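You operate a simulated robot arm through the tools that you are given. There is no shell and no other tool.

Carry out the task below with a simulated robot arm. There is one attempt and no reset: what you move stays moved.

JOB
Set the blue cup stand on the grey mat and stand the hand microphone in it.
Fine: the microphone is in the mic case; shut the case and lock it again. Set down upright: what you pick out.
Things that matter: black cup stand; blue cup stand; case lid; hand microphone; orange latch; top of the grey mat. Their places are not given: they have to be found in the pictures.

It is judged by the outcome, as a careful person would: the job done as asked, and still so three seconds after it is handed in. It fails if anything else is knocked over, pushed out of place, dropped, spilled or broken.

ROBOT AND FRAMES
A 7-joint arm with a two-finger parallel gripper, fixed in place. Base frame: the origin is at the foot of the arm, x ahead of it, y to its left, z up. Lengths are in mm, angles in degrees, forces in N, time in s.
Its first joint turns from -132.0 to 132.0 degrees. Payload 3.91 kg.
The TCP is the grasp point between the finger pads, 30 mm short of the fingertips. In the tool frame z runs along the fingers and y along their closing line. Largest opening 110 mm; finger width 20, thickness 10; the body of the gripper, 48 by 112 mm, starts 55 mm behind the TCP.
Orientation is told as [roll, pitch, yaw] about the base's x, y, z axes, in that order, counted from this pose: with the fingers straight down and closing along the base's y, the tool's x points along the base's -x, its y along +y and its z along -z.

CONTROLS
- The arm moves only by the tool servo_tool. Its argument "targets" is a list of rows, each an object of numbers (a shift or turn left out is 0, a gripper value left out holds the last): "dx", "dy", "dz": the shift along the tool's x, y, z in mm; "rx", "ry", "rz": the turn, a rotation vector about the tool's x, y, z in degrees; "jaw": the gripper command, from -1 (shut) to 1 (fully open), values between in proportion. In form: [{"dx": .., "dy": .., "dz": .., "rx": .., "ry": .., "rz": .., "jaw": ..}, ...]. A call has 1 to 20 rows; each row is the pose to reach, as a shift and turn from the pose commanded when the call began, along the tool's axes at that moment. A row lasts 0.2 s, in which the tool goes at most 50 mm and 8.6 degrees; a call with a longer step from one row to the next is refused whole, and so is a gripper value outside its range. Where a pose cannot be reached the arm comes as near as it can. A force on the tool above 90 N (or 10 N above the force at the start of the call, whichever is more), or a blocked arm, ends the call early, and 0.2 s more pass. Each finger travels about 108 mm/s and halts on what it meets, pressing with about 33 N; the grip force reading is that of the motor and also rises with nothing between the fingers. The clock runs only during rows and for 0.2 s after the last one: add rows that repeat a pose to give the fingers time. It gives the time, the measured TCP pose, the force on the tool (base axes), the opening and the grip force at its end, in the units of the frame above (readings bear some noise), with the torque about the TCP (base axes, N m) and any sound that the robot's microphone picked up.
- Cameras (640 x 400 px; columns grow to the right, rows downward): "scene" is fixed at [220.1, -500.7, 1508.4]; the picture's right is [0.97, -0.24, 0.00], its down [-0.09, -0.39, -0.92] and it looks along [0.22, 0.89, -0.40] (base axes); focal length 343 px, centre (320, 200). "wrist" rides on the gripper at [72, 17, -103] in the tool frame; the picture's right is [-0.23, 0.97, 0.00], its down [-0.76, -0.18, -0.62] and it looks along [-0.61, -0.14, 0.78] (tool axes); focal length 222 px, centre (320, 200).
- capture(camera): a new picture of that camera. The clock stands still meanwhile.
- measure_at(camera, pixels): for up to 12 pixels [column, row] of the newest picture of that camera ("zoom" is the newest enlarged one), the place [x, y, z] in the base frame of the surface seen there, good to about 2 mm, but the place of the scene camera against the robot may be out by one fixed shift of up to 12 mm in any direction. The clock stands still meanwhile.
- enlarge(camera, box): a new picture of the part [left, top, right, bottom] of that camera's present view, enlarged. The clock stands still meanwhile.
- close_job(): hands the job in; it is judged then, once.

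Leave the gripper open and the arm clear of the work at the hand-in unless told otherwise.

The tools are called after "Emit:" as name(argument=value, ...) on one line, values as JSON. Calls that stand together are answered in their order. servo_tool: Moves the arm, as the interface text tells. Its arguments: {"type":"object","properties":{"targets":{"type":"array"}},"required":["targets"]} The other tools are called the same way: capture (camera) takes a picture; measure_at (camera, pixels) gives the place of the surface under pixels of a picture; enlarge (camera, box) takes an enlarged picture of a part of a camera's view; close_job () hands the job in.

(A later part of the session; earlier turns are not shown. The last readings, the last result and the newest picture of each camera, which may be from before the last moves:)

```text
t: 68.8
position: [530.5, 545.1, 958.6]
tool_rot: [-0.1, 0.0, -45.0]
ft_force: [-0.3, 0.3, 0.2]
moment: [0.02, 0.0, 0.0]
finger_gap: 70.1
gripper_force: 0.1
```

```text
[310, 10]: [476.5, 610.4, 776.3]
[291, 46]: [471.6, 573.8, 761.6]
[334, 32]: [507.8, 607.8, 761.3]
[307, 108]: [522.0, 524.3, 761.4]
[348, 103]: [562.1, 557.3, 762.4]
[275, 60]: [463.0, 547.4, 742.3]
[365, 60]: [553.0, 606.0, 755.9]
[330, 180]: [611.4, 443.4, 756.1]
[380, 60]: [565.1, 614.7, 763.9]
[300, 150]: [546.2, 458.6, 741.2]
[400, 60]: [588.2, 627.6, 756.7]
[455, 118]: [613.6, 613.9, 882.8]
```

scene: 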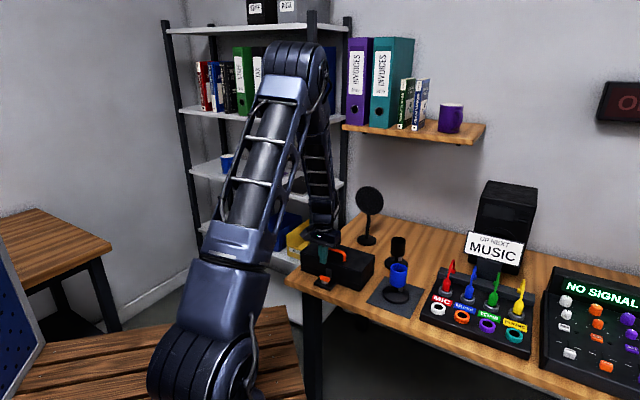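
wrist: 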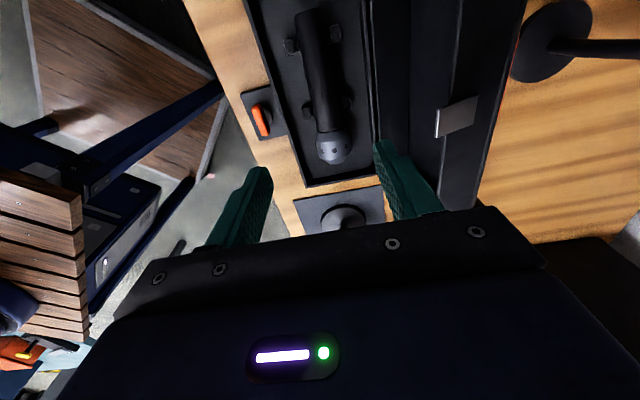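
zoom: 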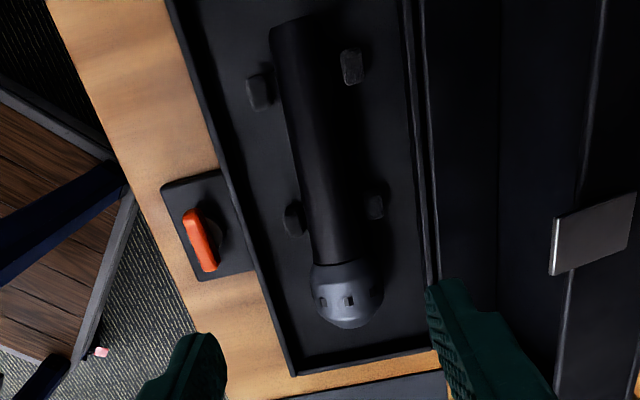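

Mic axis: u about 91-92, running v -93 (tail) to +72 (head); handle top z 783 at mid; cradle posts (tops z 761.5) near v -71 and v +1. I plan to grip the handle just tail-side of the neck cradle, at v -21 (about 72 mm from the tail), so the fingers stay above the cup's rim later. I go lower, to (525,555,885), gap 60 mm, for an exact look.

Emit:
servo_tool(targets=[{"dx": 3, "dy": 1, "dz": 15, "jaw": 0.09}, {"dx": 7, "dy": 2, "dz": 35, "jaw": 0.09}, {"dx": 10.9, "dy": 3, "dz": 55, "jaw": 0.09}, {"dx": 10.9, "dy": 3, "dz": 75, "jaw": 0.09}, {"dx": 10.9, "dy": 3, "dz": 75, "jaw": 0.09}])

Emit:
capture(camera="wrist")

Emit:
enlarge(camera="wrist", box=[250, 60, 410, 220])

```text
t: 70.0
position: [525.0, 555.6, 883.1]
tool_rot: [0.0, -0.1, -44.9]
ft_force: [-0.7, -0.7, 0.3]
moment: [0.03, -0.02, 0.01]
finger_gap: 59.8
gripper_force: 0.1
```

```text
taken
```

wrist: 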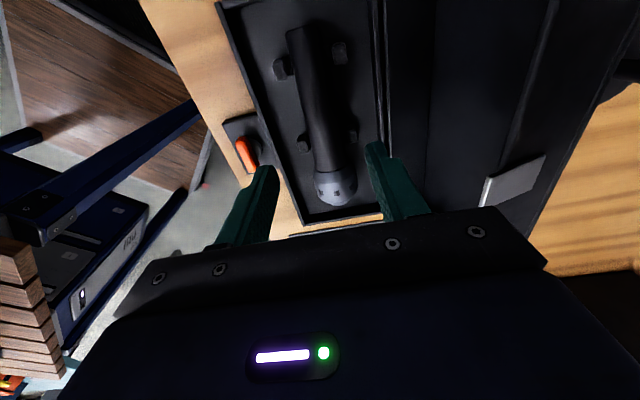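

```text
2.50 times, centred on (330, 140) of wrist
```

zoom: 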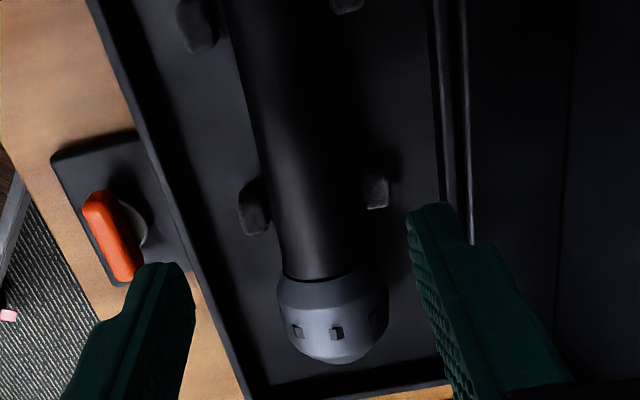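

Emit:
measure_at(camera="zoom", pixels=[[248, 185], [258, 230], [376, 177], [378, 206], [300, 150], [270, 150], [335, 150], [318, 270], [332, 350], [300, 320], [375, 320], [285, 80]])

Emit:
measure_at(camera="wrist", pixels=[[299, 30], [301, 27], [290, 32], [310, 28], [280, 70], [340, 52], [305, 50], [296, 60], [320, 60]])

```text
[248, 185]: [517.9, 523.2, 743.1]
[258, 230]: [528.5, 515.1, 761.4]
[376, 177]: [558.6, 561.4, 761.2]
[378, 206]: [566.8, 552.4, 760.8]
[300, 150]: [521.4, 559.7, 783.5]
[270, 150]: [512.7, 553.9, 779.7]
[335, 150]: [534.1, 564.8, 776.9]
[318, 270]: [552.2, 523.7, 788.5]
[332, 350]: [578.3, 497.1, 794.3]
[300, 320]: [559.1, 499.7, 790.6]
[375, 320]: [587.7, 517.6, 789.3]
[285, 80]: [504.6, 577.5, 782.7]
```

```text
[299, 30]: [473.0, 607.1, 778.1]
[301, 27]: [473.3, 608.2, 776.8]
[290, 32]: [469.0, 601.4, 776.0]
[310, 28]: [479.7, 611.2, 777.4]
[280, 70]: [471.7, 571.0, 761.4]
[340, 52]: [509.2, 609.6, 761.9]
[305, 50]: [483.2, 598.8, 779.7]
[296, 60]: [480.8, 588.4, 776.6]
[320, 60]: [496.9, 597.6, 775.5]
```

The neck posts span v -3 to +12, the tail end is at v -95, and the handle's axis is at u 91.7, z 767, radius about 16. I'll grip at v -17, i.e. 78 mm from the tail. I lower to TCP z 780 with the 60 mm opening.

Emit:
servo_tool(targets=[{"dx": -2, "dy": 0.3, "dz": 15}, {"dx": -4, "dy": 0.7, "dz": 32}, {"dx": -4, "dy": 0.7, "dz": 50}, {"dx": -4, "dy": 0.7, "dz": 68}, {"dx": -4, "dy": 0.7, "dz": 82}, {"dx": -4, "dy": 0.7, "dz": 93}, {"dx": -4, "dy": 0.7, "dz": 101}, {"dx": -4, "dy": 0.7, "dz": 105}, {"dx": -4, "dy": 0.7, "dz": 105}])

Emit:
capture(camera="wrist")

Emit:
enlarge(camera="scene", box=[290, 200, 390, 300])

```text
t: 72.0
position: [528.9, 551.8, 779.6]
tool_rot: [0.0, 0.0, -45.0]
ft_force: [-0.6, -0.1, -0.9]
moment: [0.01, 0.0, 0.0]
finger_gap: 60.0
gripper_force: 0.0
```

```text
taken
```

wrist: 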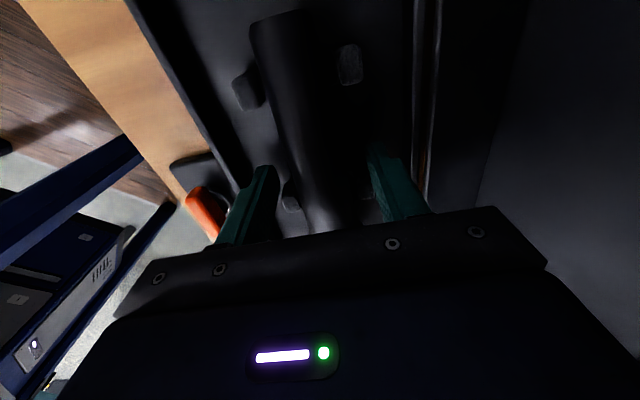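

```text
4.00 times, centred on (340, 250) of scene
```

zoom: 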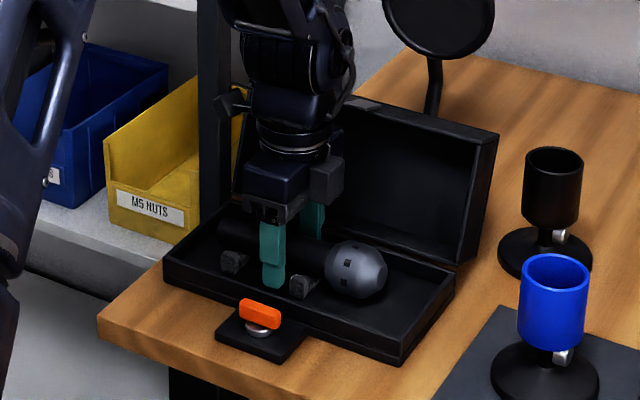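

The fingers straddle the handle clear of the cradles. I close on it.

Emit:
servo_tool(targets=[{"jaw": -0.2}, {"jaw": -1}, {"jaw": -1}, {"jaw": -1}, {"jaw": -1}])

Emit:
capture(camera="wrist")

```text
t: 73.2
position: [529.2, 552.6, 779.5]
tool_rot: [0.1, -0.1, -45.0]
ft_force: [0.8, -0.3, 0.7]
moment: [0.02, 0.03, -0.01]
finger_gap: 32.7
gripper_force: 33.0
```

```text
taken
```

wrist: 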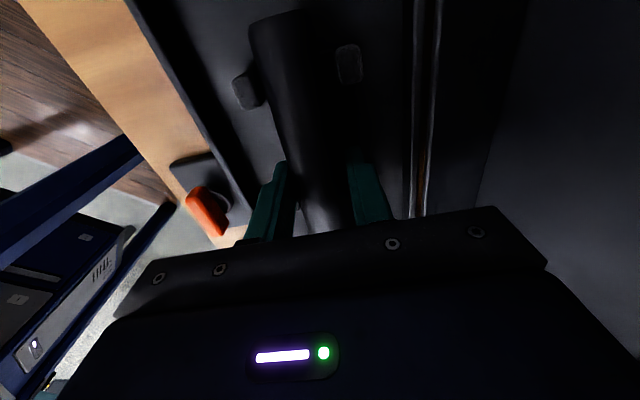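

Gripped at 32.7 mm. I lift slowly 20 mm and check for slip or swing.

Emit:
servo_tool(targets=[{"dz": -3}, {"dz": -7}, {"dz": -12}, {"dz": -17}, {"dz": -20}, {"dz": -20}])

Emit:
capture(camera="wrist")

Emit:
enlarge(camera="scene", box=[290, 200, 390, 300])

```text
t: 74.6
position: [528.7, 553.3, 798.4]
tool_rot: [0.0, 0.0, -45.1]
ft_force: [0.4, -0.6, -2.7]
moment: [0.02, -0.01, -0.01]
finger_gap: 33.1
gripper_force: 33.5
```

```text
taken
```

wrist: 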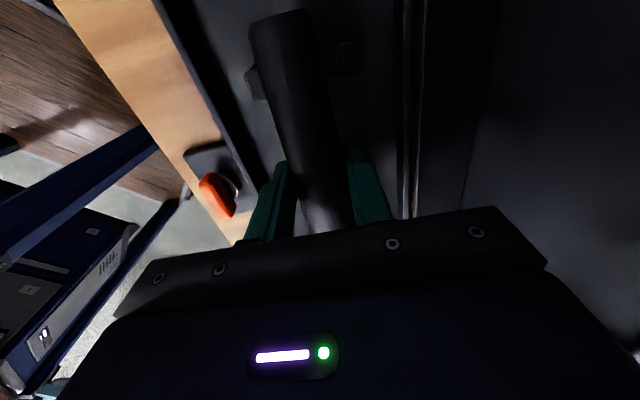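

```text
4.00 times, centred on (340, 250) of scene
```

zoom: 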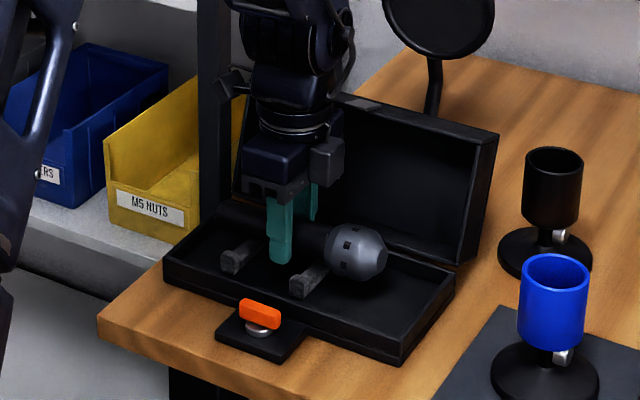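

The microphone came out level and held firmly (weight about 3 N). I lift straight up to z 1000, well over the open lid.

Emit:
servo_tool(targets=[{"dz": -12}, {"dz": -30}, {"dz": -55}, {"dz": -85}, {"dz": -115}, {"dz": -145}, {"dz": -172}, {"dz": -190}, {"dz": -200}, {"dz": -200}])

Emit:
capture(camera="wrist")

Emit:
capture(camera="scene")

```text
t: 76.8
position: [529.1, 551.5, 1000.4]
tool_rot: [0.0, 0.0, -45.0]
ft_force: [0.3, -0.3, -3.0]
moment: [-0.01, 0.02, 0.01]
finger_gap: 32.8
gripper_force: 33.0
```

```text
taken
```

wrist: 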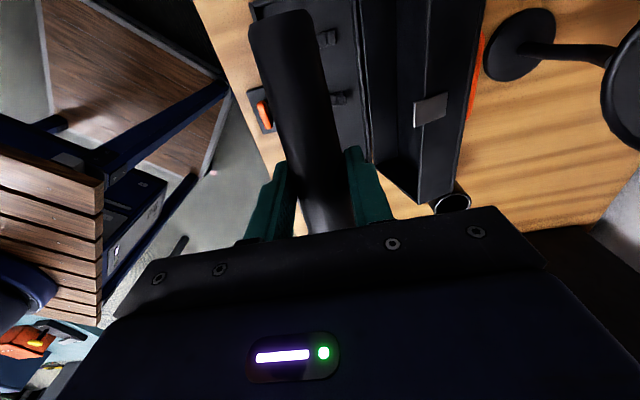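

```text
taken
```

scene: 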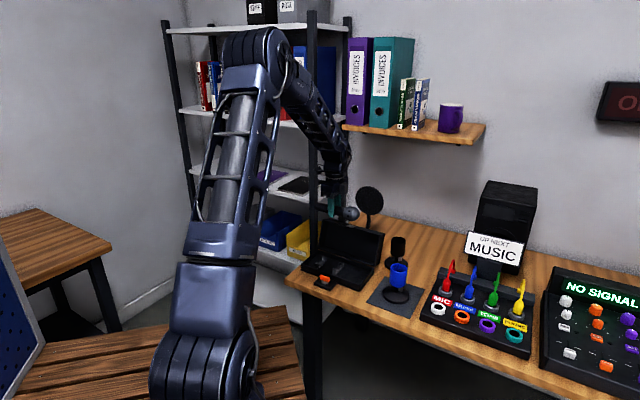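

The mic is steady. I measure it in the grip (tail end near (282,15), along the handle) to know its pose relative to the TCP.

Emit:
measure_at(camera="wrist", pixels=[[283, 16], [262, 22], [304, 18], [290, 60], [300, 100], [312, 150], [270, 60], [316, 60], [322, 200], [278, 100], [328, 100]])

```text
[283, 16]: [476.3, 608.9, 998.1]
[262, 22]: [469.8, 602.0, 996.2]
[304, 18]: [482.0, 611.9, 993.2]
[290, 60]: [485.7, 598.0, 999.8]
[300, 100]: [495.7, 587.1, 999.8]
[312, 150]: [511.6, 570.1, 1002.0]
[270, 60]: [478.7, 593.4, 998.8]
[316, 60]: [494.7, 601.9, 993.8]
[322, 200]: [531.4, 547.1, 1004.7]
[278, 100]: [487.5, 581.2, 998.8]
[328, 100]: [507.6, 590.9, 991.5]
```

The mic hasn't slipped: its axis is 12.5 mm beyond the TCP, the tail about 77 mm to the tool's +x side. Now I carry it level at z 1000 to beside/above the cup, (686,356), turning to yaw 27.4 so the arm points outward and the head points away.

Emit:
servo_tool(targets=[{"dx": -12, "dy": -1.3, "rz": -3.5}, {"dx": -34, "dy": -3.8, "rz": -9.8}, {"dx": -58, "dy": -6.5, "rz": -16.7}, {"dx": -82, "dy": -9.2, "rz": -23.7}, {"dx": -106, "dy": -11.9, "rz": -30.6}, {"dx": -130, "dy": -14.6, "rz": -37.5}, {"dx": -154, "dy": -17.3, "rz": -44.4}, {"dx": -178, "dy": -20, "rz": -51.4}, {"dx": -202, "dy": -22.7, "rz": -58.3}, {"dx": -224, "dy": -25.2, "rz": -64.6}, {"dx": -242, "dy": -27.2, "rz": -69.8}, {"dx": -250.9, "dy": -28.2, "rz": -72.4}, {"dx": -250.9, "dy": -28.2, "rz": -72.4}])

Emit:
capture(camera="wrist")

Emit:
capture(camera="scene")

```text
t: 79.6
position: [685.8, 354.1, 1000.6]
tool_rot: [0.0, 0.0, 27.4]
ft_force: [-0.1, 0.6, -3.0]
moment: [0.02, 0.0, -0.04]
finger_gap: 32.8
gripper_force: 32.6
```

```text
taken
```

wrist: 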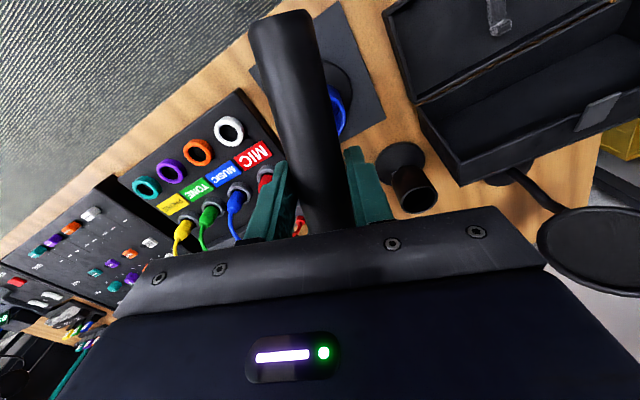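

```text
taken
```

scene: 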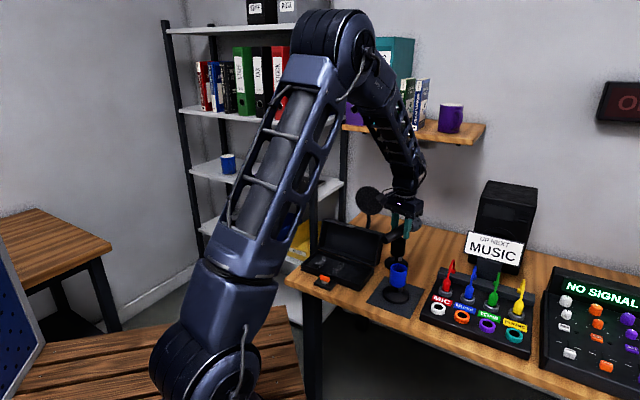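

Now I pitch the tool up about its own y axis so that the tail swings down: first 45 degrees.

Emit:
servo_tool(targets=[{"ry": -4}, {"ry": -11}, {"ry": -19}, {"ry": -27}, {"ry": -35}, {"ry": -42}, {"ry": -45}, {"ry": -45}])

Emit:
capture(camera="scene")

Emit:
capture(camera="wrist")

```text
t: 81.4
position: [686.6, 355.9, 999.7]
tool_rot: [0.0, -45.1, 27.4]
ft_force: [1.1, 0.0, -2.7]
moment: [-0.02, 0.02, 0.0]
finger_gap: 32.7
gripper_force: 33.1
```

```text
taken
```

scene: 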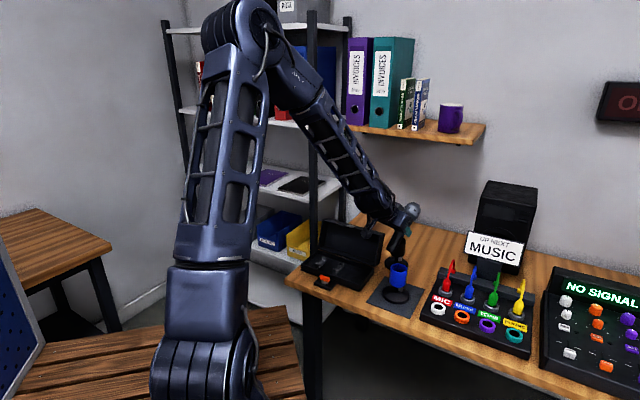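

```text
taken
```

wrist: 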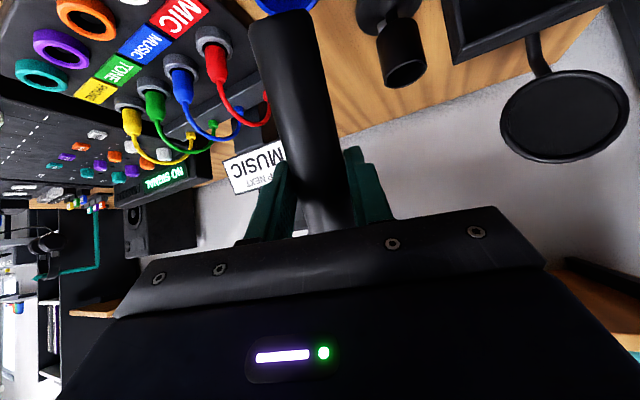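

It follows well. I pitch the other 45 degrees.

Emit:
servo_tool(targets=[{"ry": -4}, {"ry": -11}, {"ry": -19}, {"ry": -27}, {"ry": -35}, {"ry": -42}, {"ry": -45}, {"ry": -45}])

Emit:
capture(camera="scene")

Emit:
capture(camera="wrist")

```text
t: 83.2
position: [686.4, 355.9, 998.8]
tool_rot: [171.2, -90.0, -143.8]
ft_force: [-0.5, -0.1, -3.1]
moment: [0.02, 0.04, 0.02]
finger_gap: 32.4
gripper_force: 32.8
```

```text
taken
```

scene: 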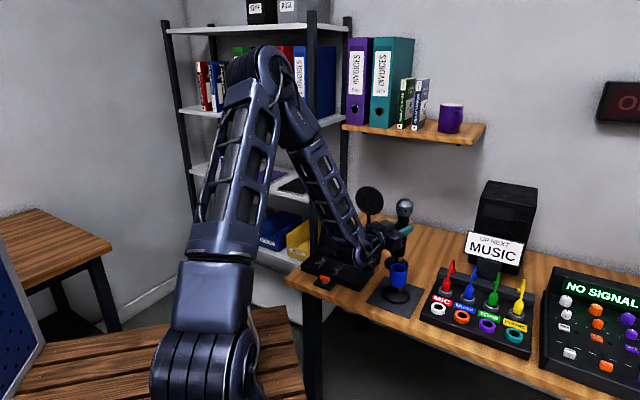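

```text
taken
```

wrist: 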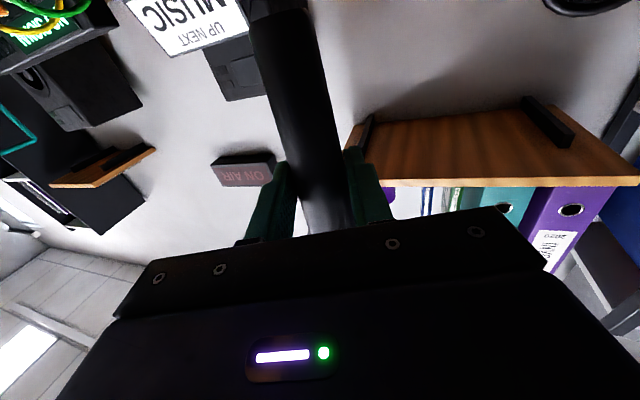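

The mic hangs vertically, head up, above the cup. I zoom in to see clearances of the wrist to the case and of the tail to the cup.

Emit:
enlarge(camera="scene", box=[290, 170, 450, 320])

```text
2.67 times, centred on (370, 245) of scene
```

zoom: 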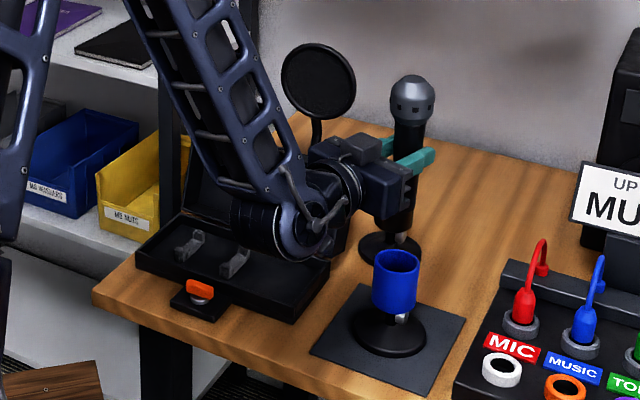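

Emit:
measure_at(camera="zoom", pixels=[[411, 95], [409, 140], [402, 205], [400, 225], [397, 238], [300, 255], [280, 235], [318, 225], [355, 190], [385, 205], [397, 258], [345, 235]])

```text
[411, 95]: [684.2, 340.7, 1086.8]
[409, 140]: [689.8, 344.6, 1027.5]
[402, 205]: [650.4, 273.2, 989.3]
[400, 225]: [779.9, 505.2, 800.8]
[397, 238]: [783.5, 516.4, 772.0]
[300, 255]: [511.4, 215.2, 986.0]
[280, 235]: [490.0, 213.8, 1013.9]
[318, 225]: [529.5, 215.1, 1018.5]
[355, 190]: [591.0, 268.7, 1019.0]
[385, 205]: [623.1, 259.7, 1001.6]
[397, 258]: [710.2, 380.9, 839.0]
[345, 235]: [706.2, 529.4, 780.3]
```

Wrist and forearm are well clear of the case. I lower 60 mm (tool +x is down now), to bring the tail just above the cup's rim, and check the alignment.

Emit:
servo_tool(targets=[{"dx": 6}, {"dx": 18}, {"dx": 32}, {"dx": 46}, {"dx": 56}, {"dx": 60}, {"dx": 60}])

Emit:
enlarge(camera="scene", box=[360, 190, 440, 310])

Emit:
capture(camera="wrist")

```text
t: 84.8
position: [686.5, 355.0, 939.2]
tool_rot: [34.8, -89.9, -7.3]
ft_force: [0.2, -0.2, -2.3]
moment: [-0.04, 0.08, 0.03]
finger_gap: 32.7
gripper_force: 33.0
```

```text
3.33 times, centred on (400, 250) of scene
```

zoom: 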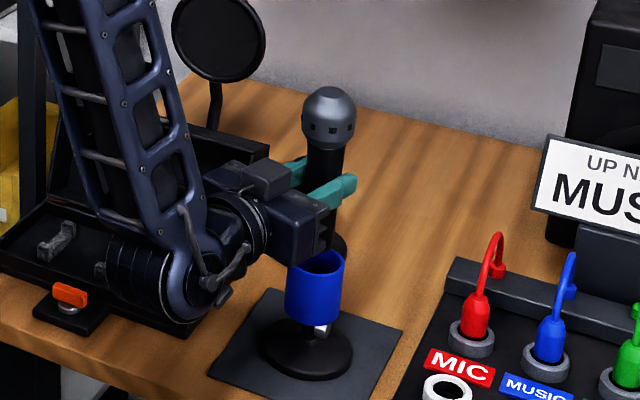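

```text
taken
```

wrist: 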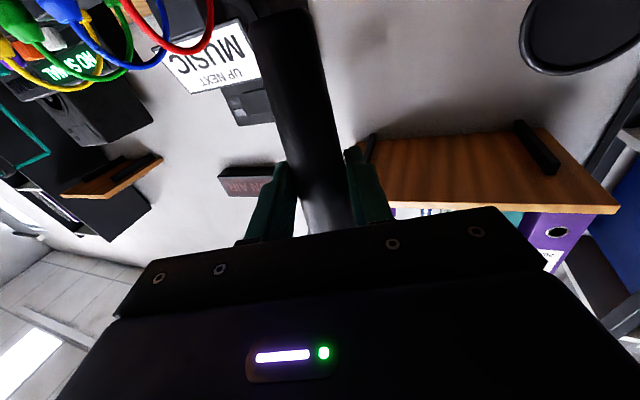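

The tail is hidden from the scene camera by the hand, so I compare the mic's head and the cup rim closely in larger zooms.

Emit:
enlarge(camera="scene", box=[380, 210, 420, 290])

```text
5.00 times, centred on (400, 250) of scene
```

zoom: 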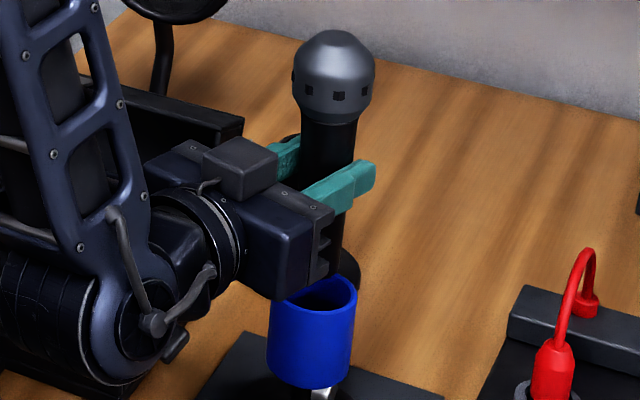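

The mic sits within about 2-3 mm of the cup's axis (slightly left as seen); the slack in the cup is about 11 mm. I correct by about 1.5 mm and lower 68 mm, so the tail ends about 8 mm above the cup's floor.

Emit:
servo_tool(targets=[{"dx": 5, "dy": -1, "dz": 1.1}, {"dx": 15, "dy": -1, "dz": 1.1}, {"dx": 27, "dy": -1, "dz": 1.1}, {"dx": 39, "dy": -1, "dz": 1.1}, {"dx": 51, "dy": -1, "dz": 1.1}, {"dx": 61, "dy": -1, "dz": 1.1}, {"dx": 68, "dy": -1, "dz": 1.1}, {"dx": 68, "dy": -1, "dz": 1.1}])

Emit:
enlarge(camera="scene", box=[360, 220, 440, 310])

Emit:
capture(camera="wrist")

```text
t: 86.6
position: [688.1, 354.7, 871.1]
tool_rot: [-26.4, -90.0, 53.8]
ft_force: [-0.5, 0.2, -2.4]
moment: [-0.04, 0.02, 0.01]
finger_gap: 32.4
gripper_force: 32.8
```

```text
4.44 times, centred on (400, 265) of scene
```

zoom: 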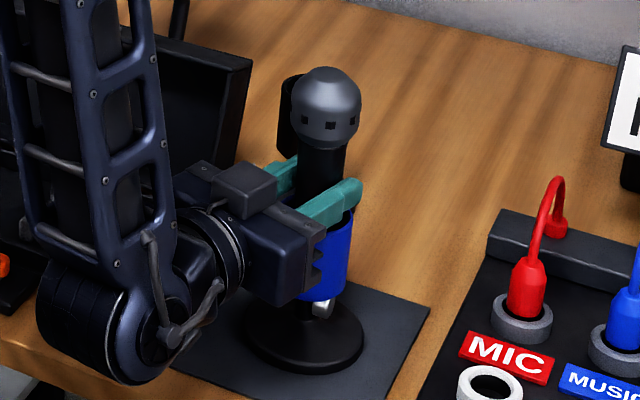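

```text
taken
```

wrist: 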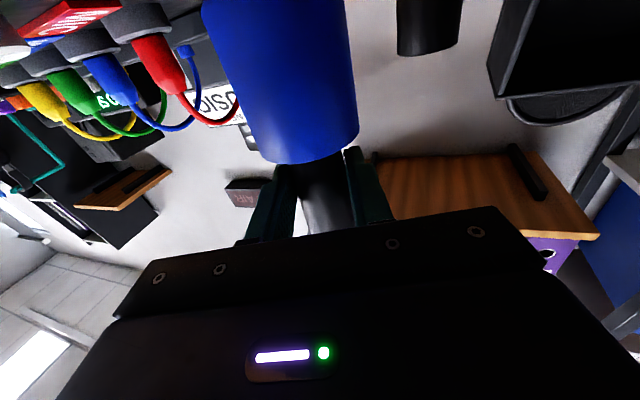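

The tail has entered the cup; nothing touches (force -2.4 N = weight). In the wrist picture I compare the cup's rim with the handle more exactly.

Emit:
enlarge(camera="wrist", box=[200, 80, 400, 220])

```text
2.86 times, centred on (300, 150) of wrist
```

zoom: 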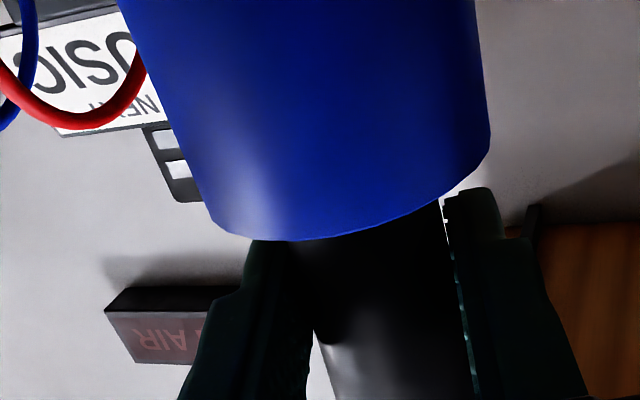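

The rim's midpoint (310,141) falls right on the predicted mic axis (309.5,140): well centred. I lower the last millimetres in small steps, watching the force.

Emit:
servo_tool(targets=[{"dx": 1.5}, {"dx": 3}, {"dx": 4.5}, {"dx": 4.5}])

Emit:
servo_tool(targets=[{"dx": 0.7}, {"dx": 1.5}, {"dx": 1.5}])

```text
t: 87.6
position: [687.5, 354.4, 866.6]
tool_rot: [-102.6, -90.0, 130.1]
ft_force: [0.5, 0.3, -3.9]
moment: [0.01, 0.05, -0.01]
finger_gap: 32.7
gripper_force: 32.3
```

```text
t: 88.4
position: [687.3, 355.1, 866.6]
tool_rot: [158.4, -89.9, -131.0]
ft_force: [-0.8, 0.9, 3.4]
moment: [0.03, 0.05, 0.02]
finger_gap: 32.7
gripper_force: 33.1
```

Contact: force changed from -3.9 to +3.4 N, the tail is on the cup's floor. I open the fingers.

Emit:
servo_tool(targets=[{"jaw": -0.3}, {"jaw": -0.3}, {"jaw": 0.1}, {"jaw": 0.1}])

Emit:
capture(camera="wrist")

Emit:
enlarge(camera="scene", box=[360, 220, 440, 310])

```text
t: 89.4
position: [687.5, 354.5, 864.3]
tool_rot: [97.7, -90.1, -70.3]
ft_force: [0.6, -0.2, 0.3]
moment: [0.0, -0.02, 0.03]
finger_gap: 60.5
gripper_force: 0.0
```

```text
taken
```

wrist: 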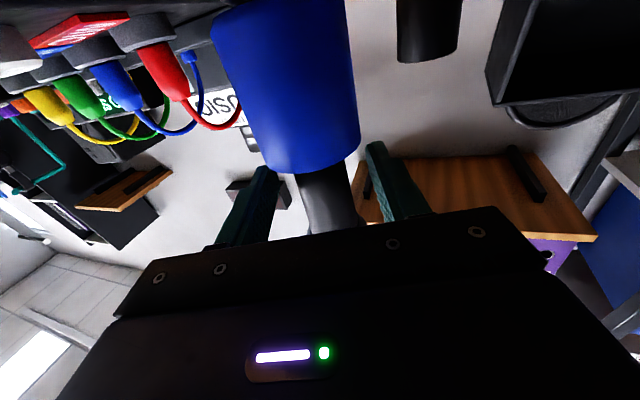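

```text
4.44 times, centred on (400, 265) of scene
```

zoom: 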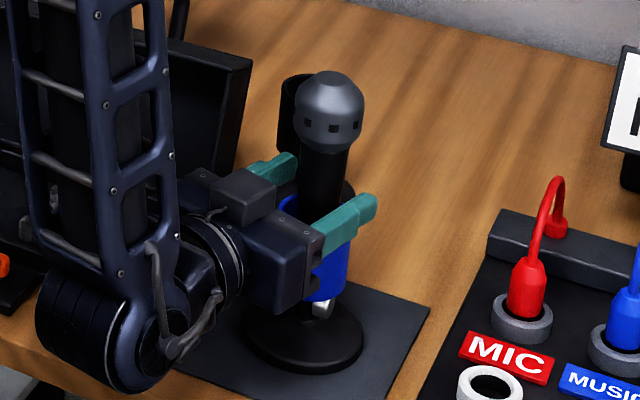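

The microphone stands by itself in the blue cup. I draw back along the fingers 90 mm, slowly.

Emit:
servo_tool(targets=[{"dz": -6}, {"dz": -16}, {"dz": -30}, {"dz": -46}, {"dz": -62}, {"dz": -78}, {"dz": -90}, {"dz": -90}])

Emit:
capture(camera="scene")

Emit:
capture(camera="wrist")

```text
t: 91.2
position: [606.4, 313.6, 865.0]
tool_rot: [172.7, -90.1, -145.3]
ft_force: [0.2, 0.3, -0.2]
moment: [0.04, 0.02, 0.02]
finger_gap: 60.5
gripper_force: 0.0
```

```text
taken
```

scene: 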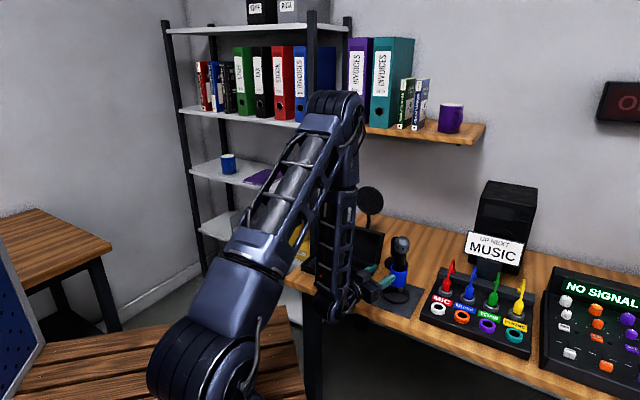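

```text
taken
```

wrist: 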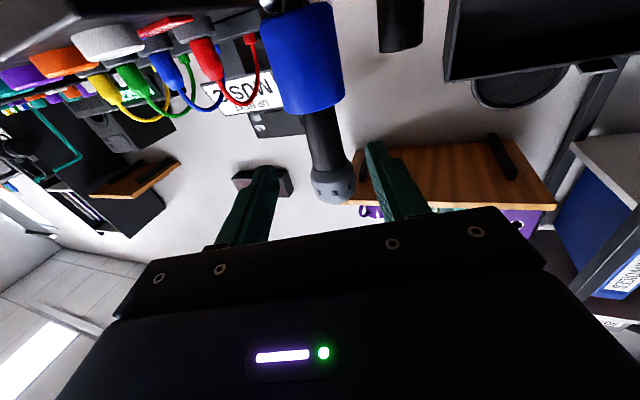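

The mic stands in the stand on the mat. I raise the arm 135 mm and then pitch the tool back to pointing down.

Emit:
servo_tool(targets=[{"dx": -12}, {"dx": -35}, {"dx": -60}, {"dx": -85}, {"dx": -110}, {"dx": -128}, {"dx": -135}, {"dx": -135}])

Emit:
enlarge(camera="scene", box=[350, 210, 450, 310])

```text
t: 93.0
position: [607.7, 312.7, 1000.3]
tool_rot: [3.6, -90.0, 23.8]
ft_force: [0.2, -0.2, 0.6]
moment: [0.0, 0.01, 0.01]
finger_gap: 60.4
gripper_force: 0.0
```

```text
4.00 times, centred on (400, 260) of scene
```

zoom: 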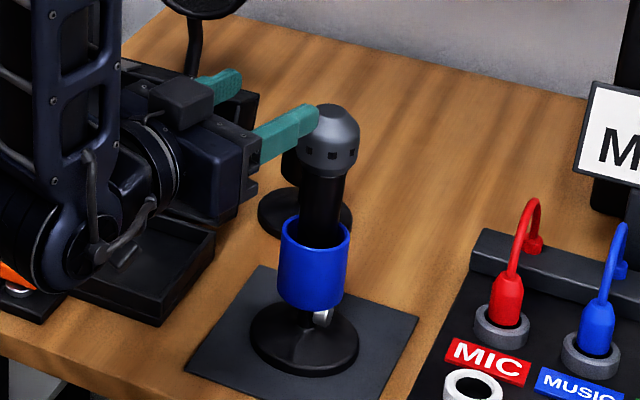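

Good: it stands upright. Pitching the tool back down by 90 degrees at this spot.

Emit:
servo_tool(targets=[{"ry": 4}, {"ry": 12}, {"ry": 20}, {"ry": 28}, {"ry": 36}, {"ry": 44}, {"ry": 52}, {"ry": 60}, {"ry": 68}, {"ry": 76}, {"ry": 84}, {"ry": 90}, {"ry": 90}])

Emit:
capture(camera="wrist")

Emit:
capture(camera="scene")

```text
t: 95.8
position: [608.1, 313.6, 1001.1]
tool_rot: [0.0, 0.2, 27.5]
ft_force: [-0.2, 1.6, -0.2]
moment: [0.04, 0.02, 0.0]
finger_gap: 60.5
gripper_force: 0.1
out of reach, approached as far as the arm can: row 8
```

```text
taken
```

wrist: 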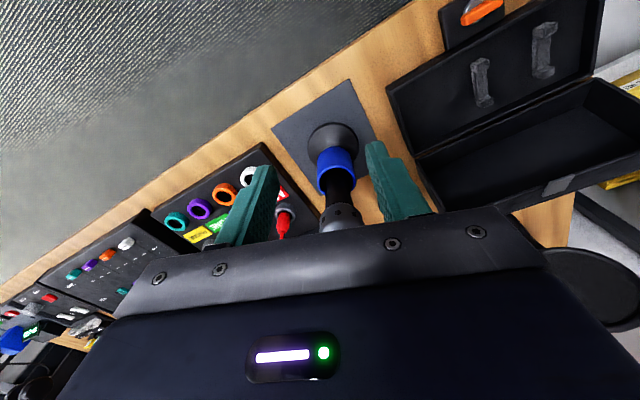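

```text
taken
```

scene: 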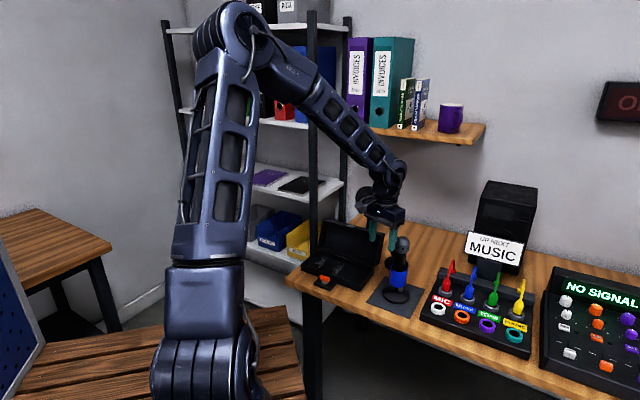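

The tool points down again. Next, shutting the case: I'll take the handle again as before. I move at z 1000 over to above the handle behind the open lid, turning to yaw -45, with a 28 mm opening.

Emit:
servo_tool(targets=[{"dx": -8, "dy": 11, "rz": 3, "jaw": -0.49}, {"dx": -25, "dy": 34, "rz": 8.6, "jaw": -0.49}, {"dx": -44, "dy": 60, "rz": 15.1, "jaw": -0.49}, {"dx": -63, "dy": 86, "rz": 21.6, "jaw": -0.49}, {"dx": -82, "dy": 112, "rz": 28.2, "jaw": -0.49}, {"dx": -101, "dy": 138, "rz": 34.7, "jaw": -0.49}, {"dx": -120, "dy": 164, "rz": 41.2, "jaw": -0.49}, {"dx": -139, "dy": 190, "rz": 47.8, "jaw": -0.49}, {"dx": -158, "dy": 216, "rz": 54.3, "jaw": -0.49}, {"dx": -177, "dy": 242, "rz": 60.8, "jaw": -0.49}, {"dx": -194, "dy": 264, "rz": 66.6, "jaw": -0.49}, {"dx": -205, "dy": 279, "rz": 70.5, "jaw": -0.49}, {"dx": -210.8, "dy": 286.8, "rz": 72.4, "jaw": -0.49}, {"dx": -210.8, "dy": 286.8, "rz": 72.4, "jaw": -0.49}])

Emit:
capture(camera="wrist")

Emit:
capture(camera="scene")

```text
t: 98.8
position: [664.0, 666.0, 997.8]
tool_rot: [-0.1, 0.0, -44.9]
ft_force: [-0.7, -0.1, 0.1]
moment: [-0.02, 0.02, 0.03]
finger_gap: 28.0
gripper_force: 0.2
```

```text
taken
```

wrist: 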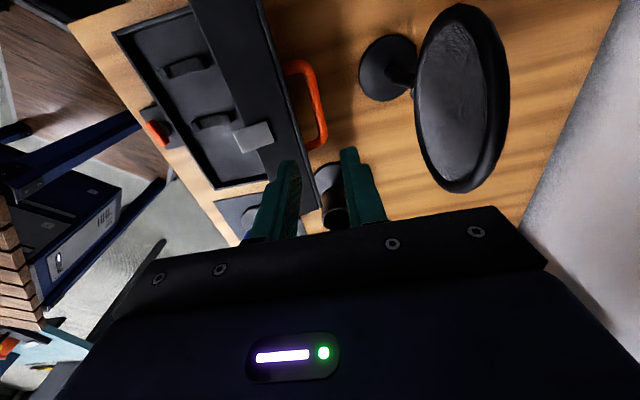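

```text
taken
```

scene: 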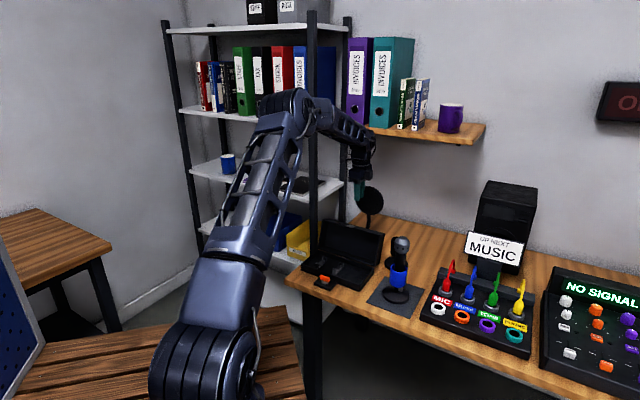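

I see the handle behind the lid at (320,110) in the wrist view. I zoom in and measure the handle bar and the lid's upper outer edge.

Emit:
enlarge(camera="wrist", box=[240, 30, 360, 190])

```text
2.50 times, centred on (300, 110) of wrist
```

zoom: 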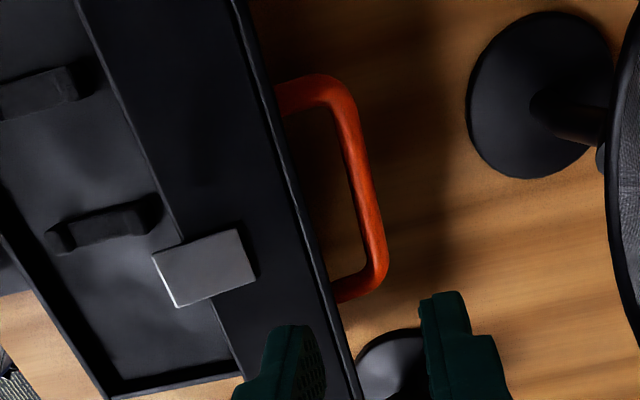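

Emit:
measure_at(camera="zoom", pixels=[[335, 90], [352, 130], [364, 180], [372, 230], [380, 265], [355, 290], [270, 100], [290, 180], [310, 240], [330, 300], [170, 180], [200, 240]])

```text
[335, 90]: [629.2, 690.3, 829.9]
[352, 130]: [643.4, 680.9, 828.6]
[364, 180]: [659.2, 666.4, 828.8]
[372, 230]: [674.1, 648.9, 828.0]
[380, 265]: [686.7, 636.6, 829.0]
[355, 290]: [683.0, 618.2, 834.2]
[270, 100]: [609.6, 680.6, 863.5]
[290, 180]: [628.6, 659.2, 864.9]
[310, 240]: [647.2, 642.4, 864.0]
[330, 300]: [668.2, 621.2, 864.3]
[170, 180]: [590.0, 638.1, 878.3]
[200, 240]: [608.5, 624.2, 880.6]
```

The handle bar is at u 263, z 823; the lid's outer top edge at u 239, z 864. I lower between them with a 22 mm opening, TCP at u 264, to z 835.

Emit:
servo_tool(targets=[{"dx": 0.4, "dy": -2, "dz": 20, "jaw": -0.6}, {"dx": 0.4, "dy": -2, "dz": 45, "jaw": -0.6}, {"dx": 0.4, "dy": -2, "dz": 70, "jaw": -0.6}, {"dx": 0.4, "dy": -2, "dz": 95, "jaw": -0.6}, {"dx": 0.4, "dy": -2, "dz": 115, "jaw": -0.6}, {"dx": 0.4, "dy": -2, "dz": 125, "jaw": -0.6}, {"dx": 0.4, "dy": -2, "dz": 125, "jaw": -0.6}])

Emit:
capture(camera="wrist")

```text
t: 100.4
position: [661.9, 663.8, 873.9]
tool_rot: [0.0, 0.0, -44.9]
ft_force: [0.3, -0.3, -0.5]
moment: [0.0, 0.0, 0.01]
finger_gap: 21.6
gripper_force: 0.1
```

```text
taken
```

wrist: 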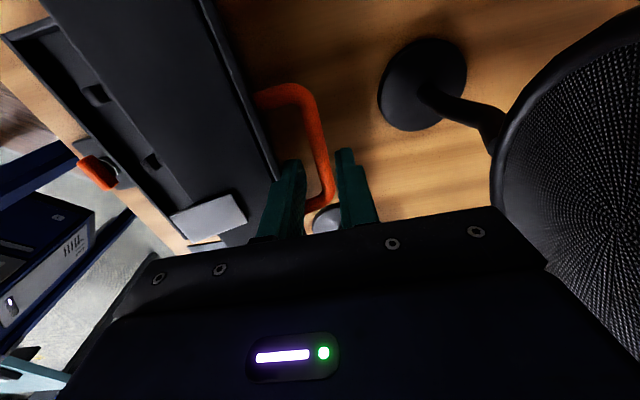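

The handle lies between the fingers. I go down the last 40 mm slowly.

Emit:
servo_tool(targets=[{"dz": 8}, {"dz": 16}, {"dz": 24}, {"dz": 32}, {"dz": 40}, {"dz": 40}])

Emit:
capture(camera="wrist")

```text
t: 101.2
position: [664.1, 667.0, 863.0]
tool_rot: [0.8, 0.1, -45.0]
ft_force: [0.2, 1.2, 0.8]
moment: [0.02, -0.01, 0.0]
finger_gap: 21.7
gripper_force: 0.1
stopped in row 4: the force on the tool passed its limit at 102 N (the readings are from after the stop); the commanded pose is now the measured one
```

```text
taken
```

wrist: 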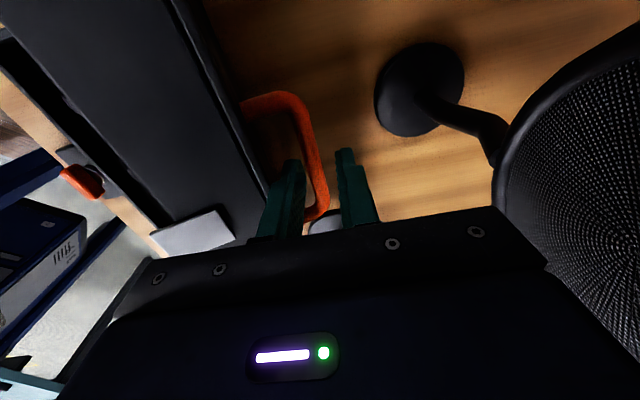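

The descent was stopped by a force spike (102 N) at z 863, and the arm was nudged to u 268. I must find what touched before going on: I look at the scene and measure near the gripper.

Emit:
enlarge(camera="scene", box=[300, 170, 420, 290])

Emit:
measure_at(camera="wrist", pixels=[[300, 110], [318, 170], [316, 200], [225, 130], [245, 190], [262, 225], [510, 130], [500, 190], [530, 240], [420, 80], [285, 200], [350, 190]])

```text
3.33 times, centred on (360, 230) of scene
```

zoom: 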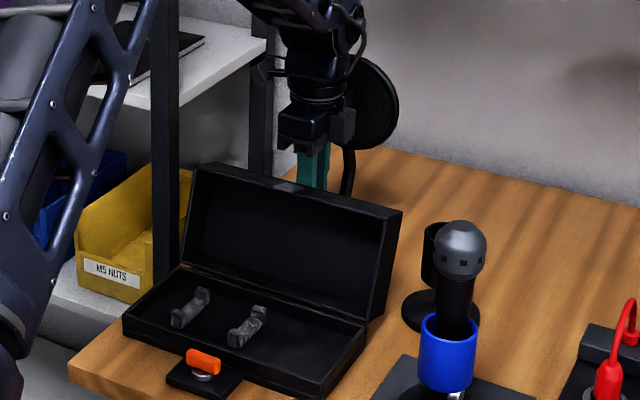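

```text
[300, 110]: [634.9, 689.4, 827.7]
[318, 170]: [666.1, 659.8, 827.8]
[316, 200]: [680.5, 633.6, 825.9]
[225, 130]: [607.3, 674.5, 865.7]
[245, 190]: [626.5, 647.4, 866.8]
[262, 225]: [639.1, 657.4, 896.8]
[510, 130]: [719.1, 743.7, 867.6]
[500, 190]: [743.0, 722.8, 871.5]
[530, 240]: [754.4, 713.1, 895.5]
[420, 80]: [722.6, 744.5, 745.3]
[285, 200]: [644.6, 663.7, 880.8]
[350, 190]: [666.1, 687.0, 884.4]
```

Nothing was displaced: handle, lid and pop filter are where they were. The thicker root of the near finger landed on the lid's corner (clearance there is only 2-3 mm at this lid angle). I'll back up to z 960 (also undoing the 0.8 degree tilt), turn to yaw 45, and from behind push the handle forward with closed fingers to get a better lid angle.

Emit:
servo_tool(targets=[{"dz": -10, "rx": 0.3, "ry": -0.3}, {"dz": -30, "rx": 0.57, "ry": -0.57}, {"dz": -60, "rx": 0.57, "ry": -0.57}, {"dz": -97, "rx": 0.57, "ry": -0.57}, {"dx": 0.4, "dy": 24, "dz": -97, "rx": 0.57, "ry": -0.57, "jaw": -1}, {"dx": 0.4, "dy": 24, "dz": -97, "rx": 0.57, "ry": -0.57, "jaw": -1}])

Emit:
enlarge(camera="scene", box=[300, 170, 420, 290])

```text
t: 102.6
position: [679.9, 683.2, 959.0]
tool_rot: [0.2, -0.5, -45.0]
ft_force: [0.7, -0.9, 0.2]
moment: [0.03, -0.01, 0.0]
finger_gap: 0.1
gripper_force: 32.7
```

```text
3.33 times, centred on (360, 230) of scene
```

zoom: 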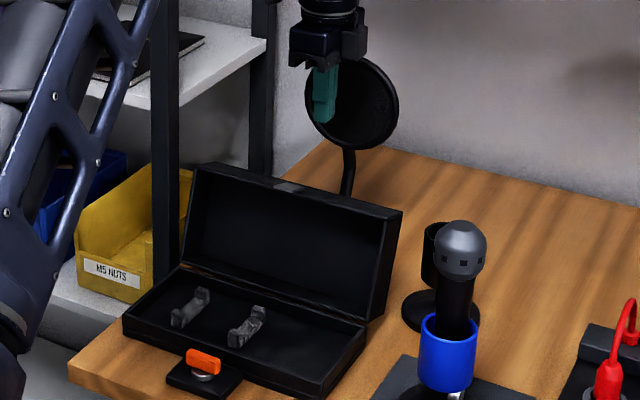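

All is in place. Now I turn to yaw 45 at this height (above the pop filter's reach).

Emit:
servo_tool(targets=[{"rz": -5}, {"rz": -13}, {"rz": -21}, {"rz": -29}, {"rz": -37}, {"rz": -45}, {"rz": -53}, {"rz": -61}, {"rz": -69}, {"rz": -77}, {"rz": -85}, {"rz": -90}, {"rz": -90}])

Emit:
capture(camera="wrist")

```text
t: 105.4
position: [679.2, 683.6, 959.5]
tool_rot: [-0.5, -0.2, 45.2]
ft_force: [-0.4, -1.4, 0.0]
moment: [-0.04, -0.01, -0.01]
finger_gap: 0.3
gripper_force: 33.6
```

```text
taken
```

wrist: 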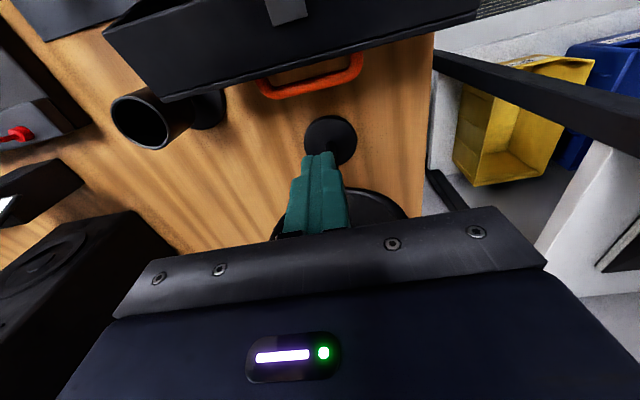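

I see the handle at (310,75) and my closed fingers behind it. I lower behind the handle to TCP z 838 (tips about 808, handle bar at 823).

Emit:
servo_tool(targets=[{"dz": 15}, {"dz": 35}, {"dz": 55}, {"dz": 75}, {"dz": 95}, {"dz": 110}, {"dz": 121}, {"dz": 121}])

Emit:
capture(camera="wrist")

```text
t: 107.2
position: [680.4, 683.6, 839.9]
tool_rot: [-0.5, -0.2, 45.1]
ft_force: [-0.3, -0.2, -0.4]
moment: [-0.01, 0.01, 0.02]
finger_gap: 0.0
gripper_force: 33.6
```

```text
taken
```

wrist: 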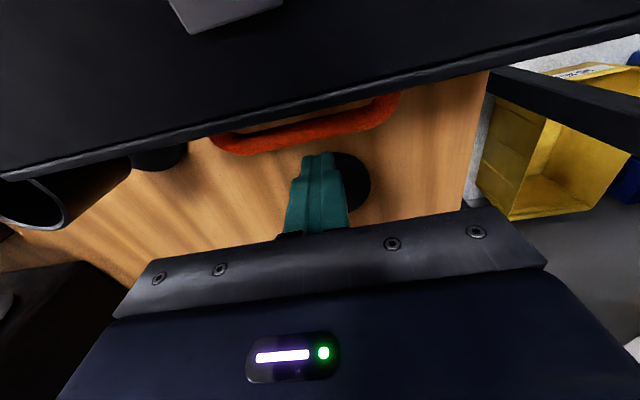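

The fingers are behind the handle bar. I push it forward (tool +x) and up along its arc, from 105 to about 80 degrees.

Emit:
servo_tool(targets=[{"dx": 6}, {"dx": 11}, {"dx": 15, "dz": -4}, {"dx": 18.2, "dz": -9.5}, {"dx": 21.6, "dz": -14}, {"dx": 25.1, "dz": -18.4}, {"dx": 29, "dz": -22.6}, {"dx": 32.9, "dz": -26.7}, {"dx": 37, "dz": -30.5}, {"dx": 41.3, "dz": -34.3}, {"dx": 46, "dz": -37.8}, {"dx": 50.4, "dz": -41.1}, {"dx": 50.4, "dz": -41.1}])

Emit:
capture(camera="wrist")

Emit:
enlarge(camera="scene", box=[300, 170, 420, 290])

```text
t: 110.0
position: [646.2, 647.5, 879.3]
tool_rot: [-0.5, -0.1, 45.1]
ft_force: [1.8, 2.1, 1.5]
moment: [0.0, -0.05, -0.04]
finger_gap: 0.0
gripper_force: 33.1
```

```text
taken
```

wrist: 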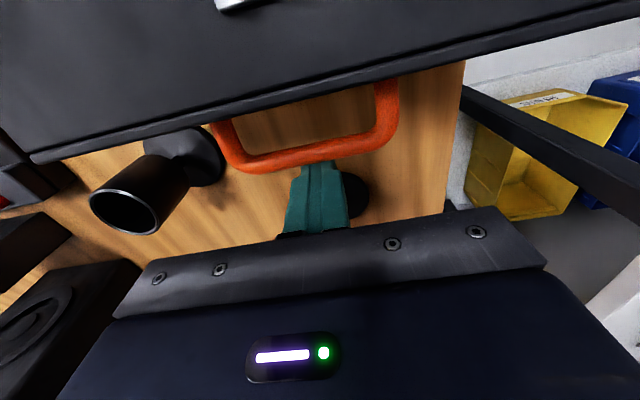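

```text
3.33 times, centred on (360, 230) of scene
```

zoom: 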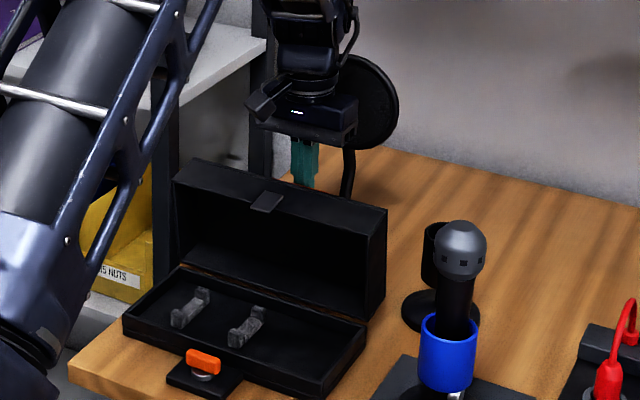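

The lid is at about 80 degrees, with only 3 N on the fingers. I draw the fingers back 6 mm slowly to see whether the lid stays or follows.

Emit:
servo_tool(targets=[{"dx": -2}, {"dx": -4}, {"dx": -6}, {"dx": -6}])

Emit:
capture(camera="wrist")

```text
t: 111.0
position: [649.4, 652.3, 880.0]
tool_rot: [-0.5, -0.2, 45.1]
ft_force: [0.3, 1.4, 0.7]
moment: [0.0, 0.01, -0.01]
finger_gap: 0.0
gripper_force: 32.6
```

```text
taken
```

wrist: 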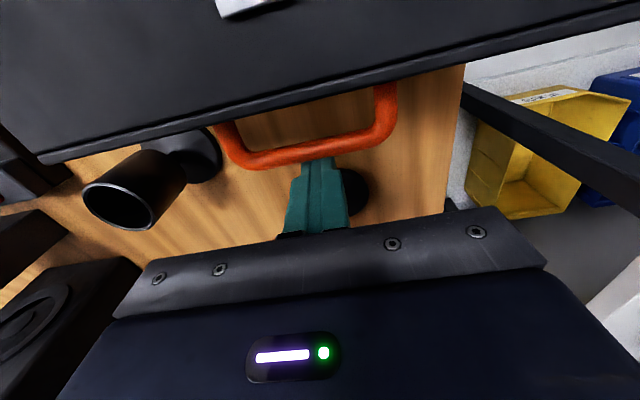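

Emit:
measure_at(camera="wrist", pixels=[[265, 160], [290, 155], [350, 143], [230, 110], [340, 85], [320, 175]])

```text
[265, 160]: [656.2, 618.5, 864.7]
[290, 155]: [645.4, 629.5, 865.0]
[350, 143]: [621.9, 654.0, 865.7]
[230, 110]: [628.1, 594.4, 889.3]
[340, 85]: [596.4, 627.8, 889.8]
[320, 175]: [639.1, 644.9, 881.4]
```

The handle now is about 3 mm away from the fingers (handle u 228.4), so it seems to stay. I draw back another 8 mm and measure again to be sure.

Emit:
servo_tool(targets=[{"dx": -3}, {"dx": -6}, {"dx": -8}, {"dx": -8}, {"dx": -8}])

Emit:
capture(camera="wrist")

Emit:
measure_at(camera="wrist", pixels=[[265, 155], [290, 150], [350, 138], [265, 160], [290, 145]])

```text
t: 112.2
position: [655.4, 657.4, 880.5]
tool_rot: [-0.6, -0.2, 45.0]
ft_force: [2.2, 1.9, -0.3]
moment: [0.07, -0.02, 0.02]
finger_gap: 0.2
gripper_force: 32.9
```

```text
taken
```

wrist: 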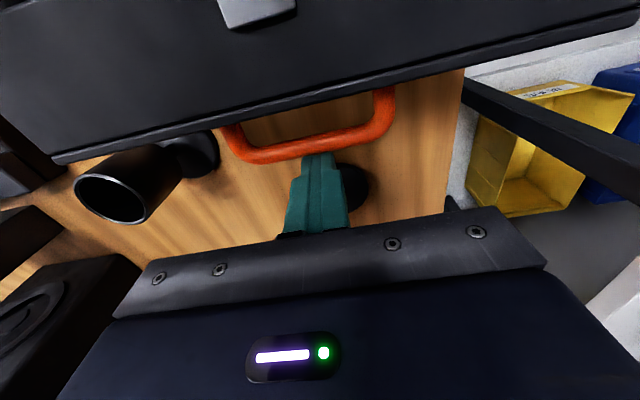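

```text
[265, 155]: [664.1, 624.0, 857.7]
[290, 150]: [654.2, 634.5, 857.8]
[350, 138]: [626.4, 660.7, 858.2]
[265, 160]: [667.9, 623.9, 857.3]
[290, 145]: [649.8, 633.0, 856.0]
```

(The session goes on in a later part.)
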